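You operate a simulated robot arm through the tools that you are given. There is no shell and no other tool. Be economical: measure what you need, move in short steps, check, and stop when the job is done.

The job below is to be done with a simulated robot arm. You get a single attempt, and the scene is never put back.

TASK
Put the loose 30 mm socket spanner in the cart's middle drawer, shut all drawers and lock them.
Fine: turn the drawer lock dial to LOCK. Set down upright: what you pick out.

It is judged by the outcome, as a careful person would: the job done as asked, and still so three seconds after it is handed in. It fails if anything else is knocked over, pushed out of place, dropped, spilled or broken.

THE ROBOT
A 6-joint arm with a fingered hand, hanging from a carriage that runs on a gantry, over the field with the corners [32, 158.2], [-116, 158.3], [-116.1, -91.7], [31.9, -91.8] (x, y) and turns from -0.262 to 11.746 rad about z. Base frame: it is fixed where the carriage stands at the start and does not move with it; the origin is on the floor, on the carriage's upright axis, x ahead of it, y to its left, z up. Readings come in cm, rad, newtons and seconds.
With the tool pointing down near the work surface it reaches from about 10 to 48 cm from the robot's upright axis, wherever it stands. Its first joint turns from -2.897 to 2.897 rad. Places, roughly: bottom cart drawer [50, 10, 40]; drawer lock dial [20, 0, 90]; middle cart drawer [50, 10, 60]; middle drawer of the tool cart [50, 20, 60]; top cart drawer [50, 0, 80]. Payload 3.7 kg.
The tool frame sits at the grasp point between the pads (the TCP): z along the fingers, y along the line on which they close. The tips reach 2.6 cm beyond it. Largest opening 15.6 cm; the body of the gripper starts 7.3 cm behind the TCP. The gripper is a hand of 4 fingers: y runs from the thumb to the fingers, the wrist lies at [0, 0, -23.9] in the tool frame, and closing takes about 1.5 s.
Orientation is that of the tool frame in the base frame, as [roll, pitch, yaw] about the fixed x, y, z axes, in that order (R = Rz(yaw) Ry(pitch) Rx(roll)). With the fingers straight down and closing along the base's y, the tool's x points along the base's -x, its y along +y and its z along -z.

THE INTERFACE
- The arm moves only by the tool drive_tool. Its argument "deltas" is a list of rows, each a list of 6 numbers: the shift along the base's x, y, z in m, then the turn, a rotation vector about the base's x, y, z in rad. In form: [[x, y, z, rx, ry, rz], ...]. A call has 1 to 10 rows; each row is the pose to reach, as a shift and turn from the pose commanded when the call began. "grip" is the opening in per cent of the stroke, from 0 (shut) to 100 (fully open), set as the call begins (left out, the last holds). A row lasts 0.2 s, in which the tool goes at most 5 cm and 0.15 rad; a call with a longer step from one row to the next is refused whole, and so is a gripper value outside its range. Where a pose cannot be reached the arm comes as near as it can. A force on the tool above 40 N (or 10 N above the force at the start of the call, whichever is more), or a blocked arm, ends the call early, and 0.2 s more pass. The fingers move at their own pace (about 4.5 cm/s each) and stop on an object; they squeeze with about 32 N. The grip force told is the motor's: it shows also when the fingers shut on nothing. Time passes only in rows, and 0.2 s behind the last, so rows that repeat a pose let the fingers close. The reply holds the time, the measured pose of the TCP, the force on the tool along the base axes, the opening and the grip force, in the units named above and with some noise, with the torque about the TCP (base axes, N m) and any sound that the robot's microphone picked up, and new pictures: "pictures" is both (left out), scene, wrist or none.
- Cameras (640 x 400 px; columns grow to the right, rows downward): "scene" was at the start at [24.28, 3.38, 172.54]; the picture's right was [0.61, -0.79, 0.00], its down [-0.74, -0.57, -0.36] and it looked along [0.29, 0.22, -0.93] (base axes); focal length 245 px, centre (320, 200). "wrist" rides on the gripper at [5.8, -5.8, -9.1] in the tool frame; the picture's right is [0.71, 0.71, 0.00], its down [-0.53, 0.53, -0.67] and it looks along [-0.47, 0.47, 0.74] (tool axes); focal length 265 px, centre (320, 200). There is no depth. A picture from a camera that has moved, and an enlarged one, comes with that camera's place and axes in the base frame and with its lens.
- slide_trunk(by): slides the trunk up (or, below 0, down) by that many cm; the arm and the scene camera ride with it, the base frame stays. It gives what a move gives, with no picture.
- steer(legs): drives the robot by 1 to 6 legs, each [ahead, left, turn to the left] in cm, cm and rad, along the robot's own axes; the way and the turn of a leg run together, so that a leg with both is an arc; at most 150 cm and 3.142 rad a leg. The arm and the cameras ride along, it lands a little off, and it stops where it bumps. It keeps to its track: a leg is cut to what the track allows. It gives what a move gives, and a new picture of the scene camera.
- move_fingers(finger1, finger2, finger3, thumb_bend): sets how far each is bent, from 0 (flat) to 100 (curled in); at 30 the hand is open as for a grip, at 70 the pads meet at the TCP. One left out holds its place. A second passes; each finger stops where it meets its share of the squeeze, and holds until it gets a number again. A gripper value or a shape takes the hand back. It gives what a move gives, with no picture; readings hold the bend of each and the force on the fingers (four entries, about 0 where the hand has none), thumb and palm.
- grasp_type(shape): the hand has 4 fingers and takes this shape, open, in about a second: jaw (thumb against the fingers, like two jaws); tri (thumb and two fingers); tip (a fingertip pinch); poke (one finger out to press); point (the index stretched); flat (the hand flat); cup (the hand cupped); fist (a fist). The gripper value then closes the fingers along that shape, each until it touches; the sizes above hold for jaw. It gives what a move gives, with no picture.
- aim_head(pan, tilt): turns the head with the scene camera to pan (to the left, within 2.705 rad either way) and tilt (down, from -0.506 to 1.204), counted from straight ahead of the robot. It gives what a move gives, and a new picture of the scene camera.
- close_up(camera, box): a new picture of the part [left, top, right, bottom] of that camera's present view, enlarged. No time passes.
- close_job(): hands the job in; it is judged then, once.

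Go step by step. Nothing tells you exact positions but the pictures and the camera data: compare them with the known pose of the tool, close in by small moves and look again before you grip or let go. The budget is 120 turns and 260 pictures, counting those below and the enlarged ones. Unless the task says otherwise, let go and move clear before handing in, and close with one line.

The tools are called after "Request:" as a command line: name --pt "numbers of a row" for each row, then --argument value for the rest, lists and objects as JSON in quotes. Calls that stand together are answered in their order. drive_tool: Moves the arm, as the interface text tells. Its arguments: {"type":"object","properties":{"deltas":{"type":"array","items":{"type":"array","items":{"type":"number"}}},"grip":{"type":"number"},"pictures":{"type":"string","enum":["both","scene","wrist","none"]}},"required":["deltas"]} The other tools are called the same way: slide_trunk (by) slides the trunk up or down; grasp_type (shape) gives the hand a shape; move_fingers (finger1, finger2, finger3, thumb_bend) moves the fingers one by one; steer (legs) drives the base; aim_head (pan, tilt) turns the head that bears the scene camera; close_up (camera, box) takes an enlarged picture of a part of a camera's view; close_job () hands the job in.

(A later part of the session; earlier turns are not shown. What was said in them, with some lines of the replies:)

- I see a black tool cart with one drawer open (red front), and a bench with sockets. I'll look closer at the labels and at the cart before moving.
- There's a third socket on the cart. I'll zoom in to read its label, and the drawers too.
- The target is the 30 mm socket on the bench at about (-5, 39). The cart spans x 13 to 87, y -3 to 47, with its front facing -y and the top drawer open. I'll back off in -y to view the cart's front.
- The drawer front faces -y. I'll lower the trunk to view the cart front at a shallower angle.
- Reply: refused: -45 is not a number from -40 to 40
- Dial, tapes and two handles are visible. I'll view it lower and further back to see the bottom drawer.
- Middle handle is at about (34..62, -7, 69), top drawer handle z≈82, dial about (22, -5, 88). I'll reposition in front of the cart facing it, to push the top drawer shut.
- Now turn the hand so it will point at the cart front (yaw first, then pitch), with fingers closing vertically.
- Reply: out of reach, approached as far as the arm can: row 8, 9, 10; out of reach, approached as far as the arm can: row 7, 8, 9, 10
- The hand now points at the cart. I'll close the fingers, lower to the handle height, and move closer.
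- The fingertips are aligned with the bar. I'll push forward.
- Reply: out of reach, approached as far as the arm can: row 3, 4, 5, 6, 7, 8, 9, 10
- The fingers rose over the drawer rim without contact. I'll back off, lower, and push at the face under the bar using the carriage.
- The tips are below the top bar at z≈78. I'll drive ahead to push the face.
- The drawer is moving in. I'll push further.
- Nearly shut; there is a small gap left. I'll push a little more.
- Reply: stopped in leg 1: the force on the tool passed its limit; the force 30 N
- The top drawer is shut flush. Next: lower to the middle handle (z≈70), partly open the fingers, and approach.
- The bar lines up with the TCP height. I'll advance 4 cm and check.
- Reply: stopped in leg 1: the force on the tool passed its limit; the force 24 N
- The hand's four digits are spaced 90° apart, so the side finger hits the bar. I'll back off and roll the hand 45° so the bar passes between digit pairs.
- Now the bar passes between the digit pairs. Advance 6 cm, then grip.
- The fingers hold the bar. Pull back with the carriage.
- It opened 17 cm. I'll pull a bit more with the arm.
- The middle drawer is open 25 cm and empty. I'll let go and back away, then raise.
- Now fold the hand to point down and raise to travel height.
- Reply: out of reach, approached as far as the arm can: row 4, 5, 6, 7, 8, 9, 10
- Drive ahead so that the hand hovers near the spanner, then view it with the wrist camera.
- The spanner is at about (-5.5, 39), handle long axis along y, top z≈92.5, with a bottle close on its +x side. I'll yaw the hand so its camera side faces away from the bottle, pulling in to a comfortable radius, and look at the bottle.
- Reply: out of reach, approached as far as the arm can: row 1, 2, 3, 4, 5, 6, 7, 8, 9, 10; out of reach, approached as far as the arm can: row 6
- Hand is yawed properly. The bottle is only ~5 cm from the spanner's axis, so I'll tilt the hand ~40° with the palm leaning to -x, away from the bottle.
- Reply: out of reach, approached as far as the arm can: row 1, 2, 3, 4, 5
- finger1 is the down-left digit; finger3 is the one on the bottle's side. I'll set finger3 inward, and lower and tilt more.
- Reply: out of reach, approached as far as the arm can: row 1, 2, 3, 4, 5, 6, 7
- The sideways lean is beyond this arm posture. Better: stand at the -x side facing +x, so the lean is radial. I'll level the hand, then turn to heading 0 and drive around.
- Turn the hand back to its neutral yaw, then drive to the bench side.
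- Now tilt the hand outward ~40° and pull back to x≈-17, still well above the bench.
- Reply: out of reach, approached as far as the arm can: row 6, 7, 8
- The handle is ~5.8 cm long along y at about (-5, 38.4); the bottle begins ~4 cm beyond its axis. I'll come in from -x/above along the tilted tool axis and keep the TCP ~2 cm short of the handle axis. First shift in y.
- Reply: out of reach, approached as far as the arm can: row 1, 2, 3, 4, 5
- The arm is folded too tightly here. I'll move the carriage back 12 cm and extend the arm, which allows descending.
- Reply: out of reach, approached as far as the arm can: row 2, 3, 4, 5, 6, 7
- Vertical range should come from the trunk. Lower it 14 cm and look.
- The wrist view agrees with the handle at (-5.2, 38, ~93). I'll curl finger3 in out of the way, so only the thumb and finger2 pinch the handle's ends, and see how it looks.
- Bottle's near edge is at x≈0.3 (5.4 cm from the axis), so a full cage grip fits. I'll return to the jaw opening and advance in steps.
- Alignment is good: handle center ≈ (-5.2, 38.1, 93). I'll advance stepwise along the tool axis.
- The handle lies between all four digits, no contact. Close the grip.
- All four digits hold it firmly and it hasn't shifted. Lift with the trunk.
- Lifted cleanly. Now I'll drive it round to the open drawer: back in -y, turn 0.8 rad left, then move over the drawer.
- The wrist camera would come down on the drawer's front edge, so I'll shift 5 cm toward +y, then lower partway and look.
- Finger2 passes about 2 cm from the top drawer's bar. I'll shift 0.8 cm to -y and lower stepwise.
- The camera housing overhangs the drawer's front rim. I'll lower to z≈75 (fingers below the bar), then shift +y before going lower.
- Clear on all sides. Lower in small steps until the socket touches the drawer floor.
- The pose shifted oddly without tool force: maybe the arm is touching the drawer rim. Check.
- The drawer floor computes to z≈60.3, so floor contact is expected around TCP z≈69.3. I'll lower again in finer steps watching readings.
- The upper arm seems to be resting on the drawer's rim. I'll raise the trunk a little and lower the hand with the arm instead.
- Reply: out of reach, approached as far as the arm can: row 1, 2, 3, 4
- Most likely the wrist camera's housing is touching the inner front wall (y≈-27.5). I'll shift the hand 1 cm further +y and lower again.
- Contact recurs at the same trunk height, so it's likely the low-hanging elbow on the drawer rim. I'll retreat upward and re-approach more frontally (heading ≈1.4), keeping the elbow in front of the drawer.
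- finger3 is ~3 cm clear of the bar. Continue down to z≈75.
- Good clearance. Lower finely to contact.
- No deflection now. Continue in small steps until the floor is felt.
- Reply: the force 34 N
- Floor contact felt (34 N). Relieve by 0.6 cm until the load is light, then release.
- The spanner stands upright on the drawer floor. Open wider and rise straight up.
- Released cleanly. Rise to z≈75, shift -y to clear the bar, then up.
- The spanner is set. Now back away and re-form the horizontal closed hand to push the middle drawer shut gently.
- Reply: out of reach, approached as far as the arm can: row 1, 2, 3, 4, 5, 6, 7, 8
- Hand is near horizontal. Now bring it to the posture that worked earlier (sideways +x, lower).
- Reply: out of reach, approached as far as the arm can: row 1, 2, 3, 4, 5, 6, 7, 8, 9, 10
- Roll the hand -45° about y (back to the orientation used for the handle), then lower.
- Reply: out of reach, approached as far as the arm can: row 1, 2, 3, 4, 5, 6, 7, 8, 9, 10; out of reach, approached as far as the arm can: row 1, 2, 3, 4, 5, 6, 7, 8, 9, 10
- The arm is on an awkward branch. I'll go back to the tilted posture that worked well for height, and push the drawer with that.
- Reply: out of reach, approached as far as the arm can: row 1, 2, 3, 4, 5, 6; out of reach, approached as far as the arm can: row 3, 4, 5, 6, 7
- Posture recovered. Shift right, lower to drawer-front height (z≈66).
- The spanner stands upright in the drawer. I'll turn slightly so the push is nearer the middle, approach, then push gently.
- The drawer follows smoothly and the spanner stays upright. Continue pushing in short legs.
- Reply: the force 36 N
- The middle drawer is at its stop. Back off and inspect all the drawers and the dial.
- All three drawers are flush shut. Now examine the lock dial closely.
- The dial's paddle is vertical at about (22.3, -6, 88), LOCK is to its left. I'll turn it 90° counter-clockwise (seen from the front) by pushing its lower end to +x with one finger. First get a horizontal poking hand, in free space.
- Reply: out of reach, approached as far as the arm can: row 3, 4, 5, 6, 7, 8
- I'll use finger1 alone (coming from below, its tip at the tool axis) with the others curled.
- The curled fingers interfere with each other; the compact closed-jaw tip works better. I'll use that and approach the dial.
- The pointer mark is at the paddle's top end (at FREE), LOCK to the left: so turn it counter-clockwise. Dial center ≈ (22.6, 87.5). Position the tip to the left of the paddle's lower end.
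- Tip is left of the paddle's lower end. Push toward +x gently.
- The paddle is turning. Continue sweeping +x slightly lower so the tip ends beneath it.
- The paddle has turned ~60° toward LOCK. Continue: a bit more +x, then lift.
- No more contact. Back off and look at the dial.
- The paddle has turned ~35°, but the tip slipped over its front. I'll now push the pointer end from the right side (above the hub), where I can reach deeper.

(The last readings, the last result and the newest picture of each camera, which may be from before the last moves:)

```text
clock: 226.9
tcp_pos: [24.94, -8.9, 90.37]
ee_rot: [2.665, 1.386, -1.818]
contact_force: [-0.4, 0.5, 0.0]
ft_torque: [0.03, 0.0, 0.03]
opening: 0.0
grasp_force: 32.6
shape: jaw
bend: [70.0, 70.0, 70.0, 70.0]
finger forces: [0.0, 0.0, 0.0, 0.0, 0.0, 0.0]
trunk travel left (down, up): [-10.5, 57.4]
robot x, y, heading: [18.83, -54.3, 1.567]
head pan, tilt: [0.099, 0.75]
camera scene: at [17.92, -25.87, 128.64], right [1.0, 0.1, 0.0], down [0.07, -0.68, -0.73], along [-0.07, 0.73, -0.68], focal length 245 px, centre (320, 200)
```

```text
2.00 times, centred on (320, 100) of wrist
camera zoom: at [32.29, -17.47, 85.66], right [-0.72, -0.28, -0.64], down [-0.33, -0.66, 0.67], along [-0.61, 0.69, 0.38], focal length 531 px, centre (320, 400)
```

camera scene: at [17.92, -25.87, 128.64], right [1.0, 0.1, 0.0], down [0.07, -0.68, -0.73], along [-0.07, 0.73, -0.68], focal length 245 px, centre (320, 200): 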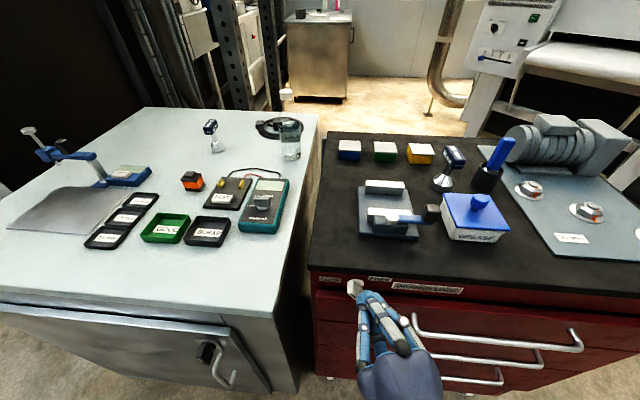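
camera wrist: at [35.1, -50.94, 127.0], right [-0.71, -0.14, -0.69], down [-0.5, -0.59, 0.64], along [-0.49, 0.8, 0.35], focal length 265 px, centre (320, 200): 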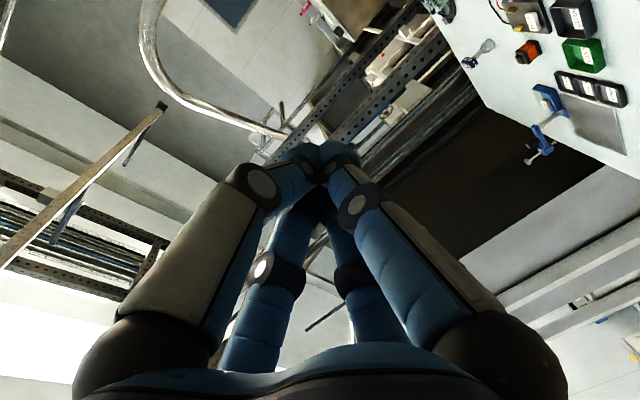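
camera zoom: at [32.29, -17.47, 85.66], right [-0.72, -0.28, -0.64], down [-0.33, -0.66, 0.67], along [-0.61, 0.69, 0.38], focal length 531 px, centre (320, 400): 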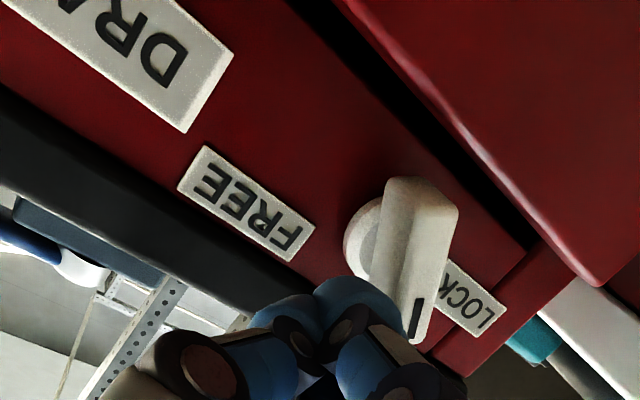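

The tip is now on the FREE side of the pointer end. Go 1.2 cm deeper, then push left.

Request:
steer --legs '[[1.2, 0, 0]]'

Request:
steer --legs '[[0, 1.5, 0]]'

Request:
close_up --camera "wrist" --box '[160, 0, 480, 200]'

```text
clock: 227.7
tcp_pos: [24.88, -7.74, 90.26]
ee_rot: [2.665, 1.387, -1.817]
contact_force: [-0.1, 0.5, -0.5]
ft_torque: [-0.03, 0.01, 0.02]
opening: 0.0
grasp_force: 31.8
shape: jaw
bend: [70.0, 70.0, 70.0, 70.0]
finger forces: [0.0, 0.0, 0.0, 0.0, 0.1, 0.0]
trunk travel left (down, up): [-10.5, 57.4]
robot x, y, heading: [19.39, -52.74, 1.566]
head pan, tilt: [0.099, 0.75]
camera scene: at [17.92, -24.67, 128.63], right [1.0, 0.1, 0.0], down [0.07, -0.68, -0.73], along [-0.07, 0.73, -0.68], focal length 245 px, centre (320, 200)
```

scene: 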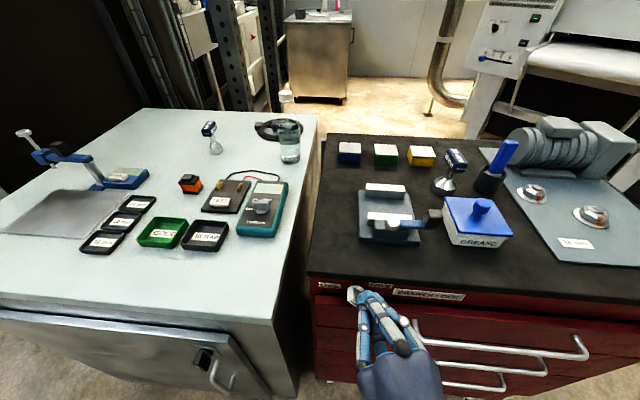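

```text
clock: 228.4
tcp_pos: [23.44, -7.94, 90.24]
ee_rot: [2.661, 1.384, -1.819]
contact_force: [-0.1, -0.2, -0.5]
ft_torque: [0.02, -0.02, -0.03]
opening: 0.0
grasp_force: 31.9
shape: jaw
bend: [70.0, 70.0, 70.0, 70.0]
finger forces: [0.0, 0.0, 0.1, 0.0, 0.0, 0.1]
trunk travel left (down, up): [-10.5, 57.4]
robot x, y, heading: [17.43, -53.21, 1.57]
head pan, tilt: [0.099, 0.75]
camera scene: at [16.39, -24.72, 128.62], right [1.0, 0.1, 0.0], down [0.06, -0.68, -0.73], along [-0.07, 0.73, -0.68], focal length 245 px, centre (320, 200)
```

scene: 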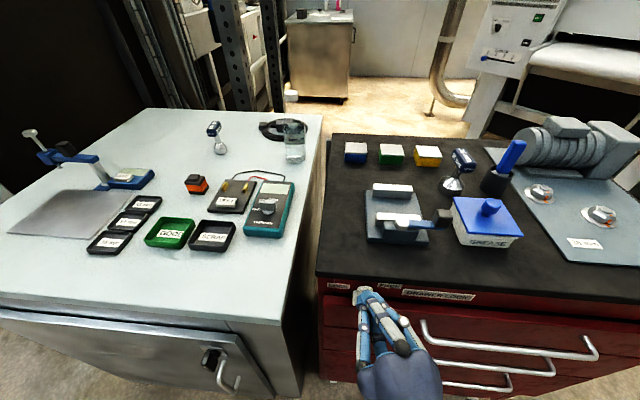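

```text
2.00 times, centred on (320, 100) of wrist
camera zoom: at [30.74, -16.34, 85.62], right [-0.72, -0.28, -0.63], down [-0.33, -0.66, 0.67], along [-0.61, 0.69, 0.38], focal length 531 px, centre (320, 400)
```

zoom: 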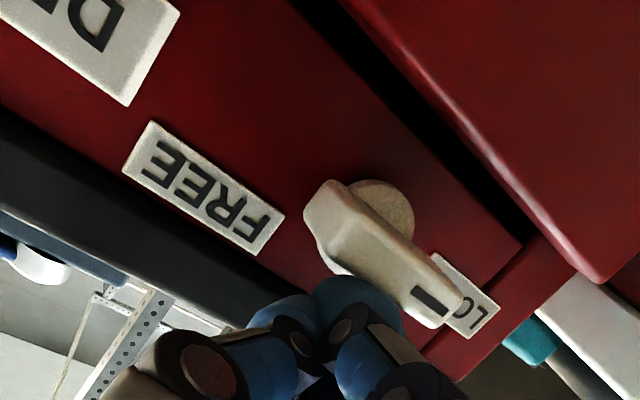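

The pointer is nearly at LOCK. Push a bit more.

Request:
steer --legs '[[0, 0.9, 0]]'

Request:
slide_trunk --by -0.4

Request:
close_up --camera "wrist" --box '[160, 0, 480, 200]'

```text
clock: 229.2
tcp_pos: [22.5, -7.85, 90.26]
ee_rot: [2.663, 1.385, -1.817]
contact_force: [-0.3, -0.5, -0.2]
ft_torque: [-0.02, 0.02, 0.0]
opening: 0.0
grasp_force: 31.6
shape: jaw
bend: [70.0, 70.0, 70.0, 70.0]
finger forces: [0.1, 0.0, 0.0, 0.0, 0.0, 0.0]
trunk travel left (down, up): [-10.5, 57.4]
robot x, y, heading: [16.68, -52.95, 1.565]
head pan, tilt: [0.099, 0.75]
camera scene: at [15.48, -24.72, 128.62], right [1.0, 0.1, 0.0], down [0.07, -0.68, -0.73], along [-0.07, 0.73, -0.68], focal length 245 px, centre (320, 200)
```

scene: 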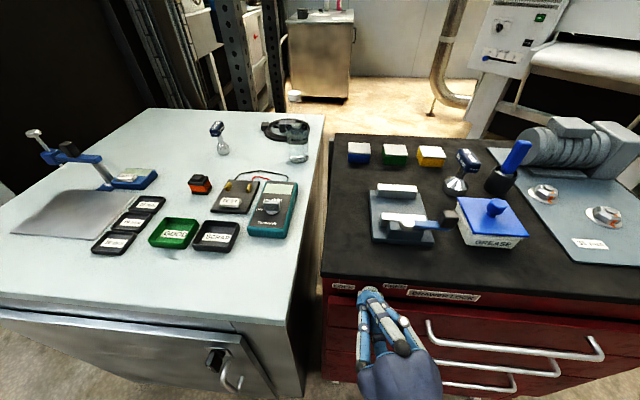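

```text
clock: 229.7
tcp_pos: [22.51, -7.88, 89.94]
ee_rot: [2.663, 1.385, -1.818]
contact_force: [0.5, -0.9, 3.0]
ft_torque: [0.07, -0.02, 0.01]
opening: 0.0
grasp_force: 32.0
shape: jaw
bend: [70.0, 70.0, 70.0, 70.0]
finger forces: [0.0, 0.1, 0.1, 0.1, 0.0, 0.0]
trunk travel left (down, up): [-10.1, 57.8]
robot x, y, heading: [16.9, -52.88, 1.569]
head pan, tilt: [0.099, 0.75]
```

```text
2.00 times, centred on (320, 100) of wrist
camera zoom: at [29.93, -16.35, 85.25], right [-0.72, -0.28, -0.64], down [-0.33, -0.66, 0.67], along [-0.61, 0.69, 0.38], focal length 531 px, centre (320, 400)
```

zoom: 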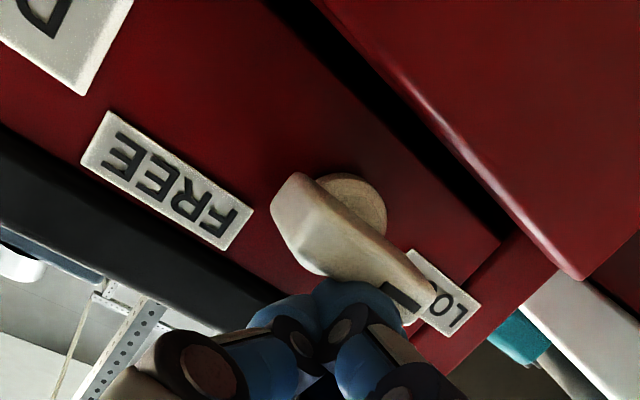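

Request:
steer --legs '[[0, 0.8, 0]]'

Request:
slide_trunk --by -0.5

Request:
slide_trunk --by -0.4

Request:
close_up --camera "wrist" --box '[160, 0, 480, 200]'

```text
clock: 230.4
tcp_pos: [21.71, -7.9, 89.97]
ee_rot: [2.664, 1.386, -1.821]
contact_force: [-0.1, -1.9, 4.2]
ft_torque: [0.07, 0.02, 0.01]
opening: 0.01
grasp_force: 32.0
shape: jaw
bend: [70.0, 70.0, 70.0, 70.0]
finger forces: [0.1, 0.0, 0.0, 0.1, 0.0, 0.0]
trunk travel left (down, up): [-10.1, 57.8]
robot x, y, heading: [15.81, -53.01, 1.566]
head pan, tilt: [0.099, 0.75]
camera scene: at [14.72, -24.71, 128.22], right [1.0, 0.1, 0.0], down [0.07, -0.68, -0.73], along [-0.07, 0.73, -0.68], focal length 245 px, centre (320, 200)
```

scene: 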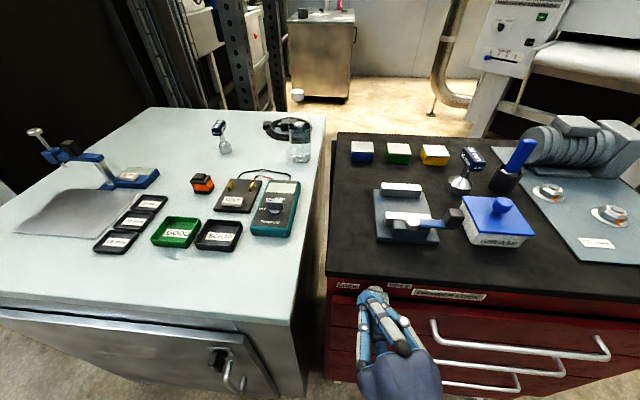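

```text
clock: 231.0
tcp_pos: [21.73, -7.88, 89.69]
ee_rot: [2.657, 1.392, -1.826]
contact_force: [1.1, -9.0, 35.5]
ft_torque: [0.5, 0.14, 0.03]
opening: 0.03
grasp_force: 31.8
shape: jaw
bend: [70.0, 70.0, 70.0, 70.0]
finger forces: [0.0, 0.0, 0.0, 0.1, 0.1, 0.0]
trunk travel left (down, up): [-9.6, 58.3]
robot x, y, heading: [15.51, -52.76, 1.569]
head pan, tilt: [0.099, 0.75]
```

```text
clock: 231.3
tcp_pos: [21.71, -7.92, 89.84]
ee_rot: [2.644, 1.4, -1.84]
contact_force: [-0.9, -1.7, 14.7]
ft_torque: [0.24, 0.08, 0.01]
opening: 0.01
grasp_force: 31.9
shape: jaw
bend: [70.0, 70.0, 70.0, 70.0]
finger forces: [0.1, 0.0, 0.1, 0.1, 0.0, 0.0]
trunk travel left (down, up): [-9.5, 58.4]
robot x, y, heading: [15.53, -53.15, 1.567]
head pan, tilt: [0.099, 0.75]
stopped: the force on the tool passed its limit (the readings are from after the stop); the commanded pose is now the measured one
```

```text
2.00 times, centred on (320, 100) of wrist
camera zoom: at [29.12, -16.29, 85.02], right [-0.72, -0.27, -0.64], down [-0.33, -0.67, 0.66], along [-0.61, 0.69, 0.39], focal length 531 px, centre (320, 400)
```

zoom: 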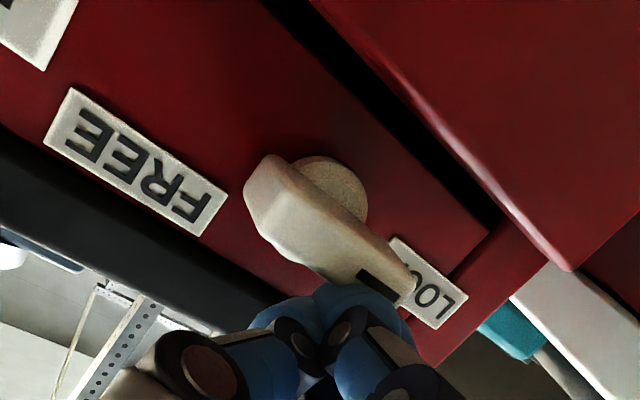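

The dial is against its stop, pointing at LOCK. Relieve, back off and verify.

Request:
slide_trunk --by 0.8

Request:
steer --legs '[[-20, 0, 0]]'

Request:
close_up --camera "scene" --box '[320, 190, 420, 260]'

Request:
close_up --camera "wrist" --box '[160, 0, 480, 200]'

```text
clock: 231.9
tcp_pos: [21.68, -7.89, 90.57]
ee_rot: [2.642, 1.397, -1.837]
contact_force: [-6.2, -1.0, 13.9]
ft_torque: [0.23, 0.28, 0.12]
opening: 0.0
grasp_force: 31.9
shape: jaw
bend: [70.0, 70.0, 70.0, 70.0]
finger forces: [0.0, 0.0, 0.0, 0.0, 0.0, 0.0]
trunk travel left (down, up): [-10.3, 57.6]
robot x, y, heading: [15.54, -52.63, 1.573]
head pan, tilt: [0.099, 0.75]
```

```text
clock: 233.5
tcp_pos: [21.81, -28.1, 90.4]
ee_rot: [2.653, 1.394, -1.832]
contact_force: [0.3, -0.4, 0.6]
ft_torque: [0.0, 0.01, -0.02]
opening: 0.0
grasp_force: 31.9
shape: jaw
bend: [70.0, 70.0, 70.0, 70.0]
finger forces: [0.0, 0.0, 0.0, 0.0, 0.0, 0.0]
trunk travel left (down, up): [-10.3, 57.6]
robot x, y, heading: [15.14, -73.08, 1.561]
head pan, tilt: [0.099, 0.75]
camera scene: at [14.75, -44.8, 128.4], right [1.0, 0.09, 0.0], down [0.06, -0.68, -0.73], along [-0.07, 0.73, -0.68], focal length 245 px, centre (320, 200)
```

scene: 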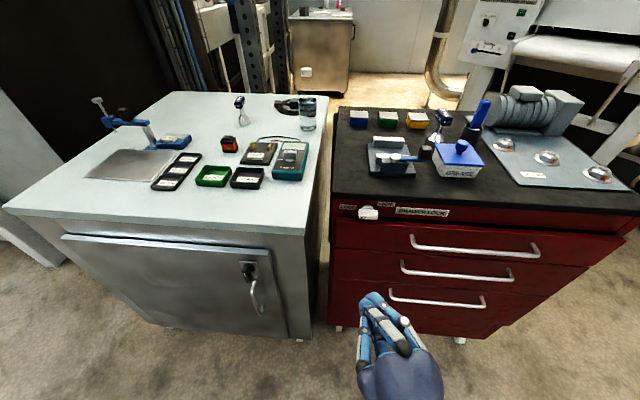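

```text
5.71 times, centred on (370, 225) of scene
camera zoom: at [14.75, -44.8, 128.4], right [1.0, 0.09, 0.0], down [0.06, -0.68, -0.73], along [-0.07, 0.73, -0.68], focal length 1399 px, centre (34, 57)
```

zoom: 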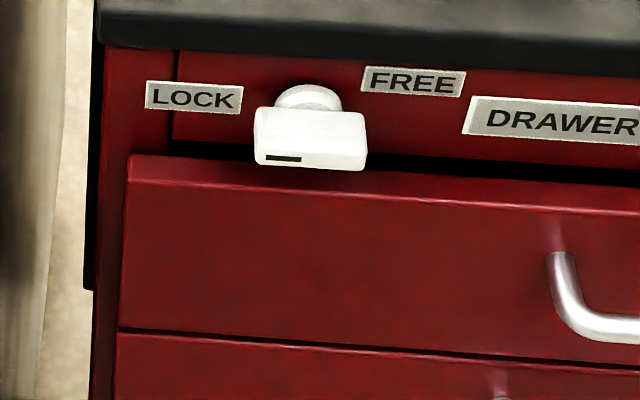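

```text
2.00 times, centred on (320, 100) of wrist
camera zoom: at [29.19, -36.52, 85.69], right [-0.72, -0.27, -0.64], down [-0.34, -0.67, 0.66], along [-0.61, 0.69, 0.39], focal length 531 px, centre (320, 400)
```

zoom: 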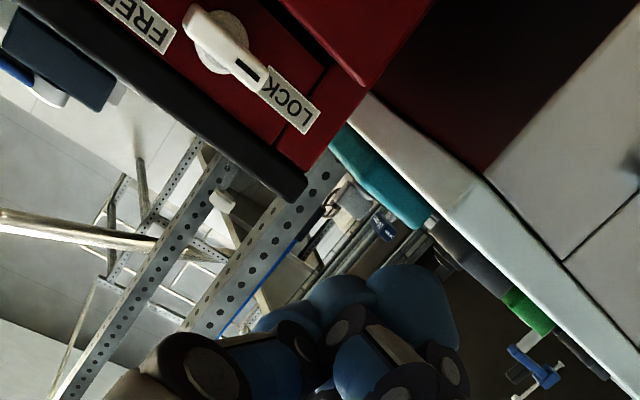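

The dial points at LOCK, all the drawers sit flush, and the bench and cart items are where they were. The hand is clear, so I'm handing in.

Request:
close_job

```text
The job is handed in.
```

The 30 mm socket spanner was standing upright in the middle drawer when I pushed it shut. All three drawers are closed, and the lock dial is turned to LOCK, up against its stop.
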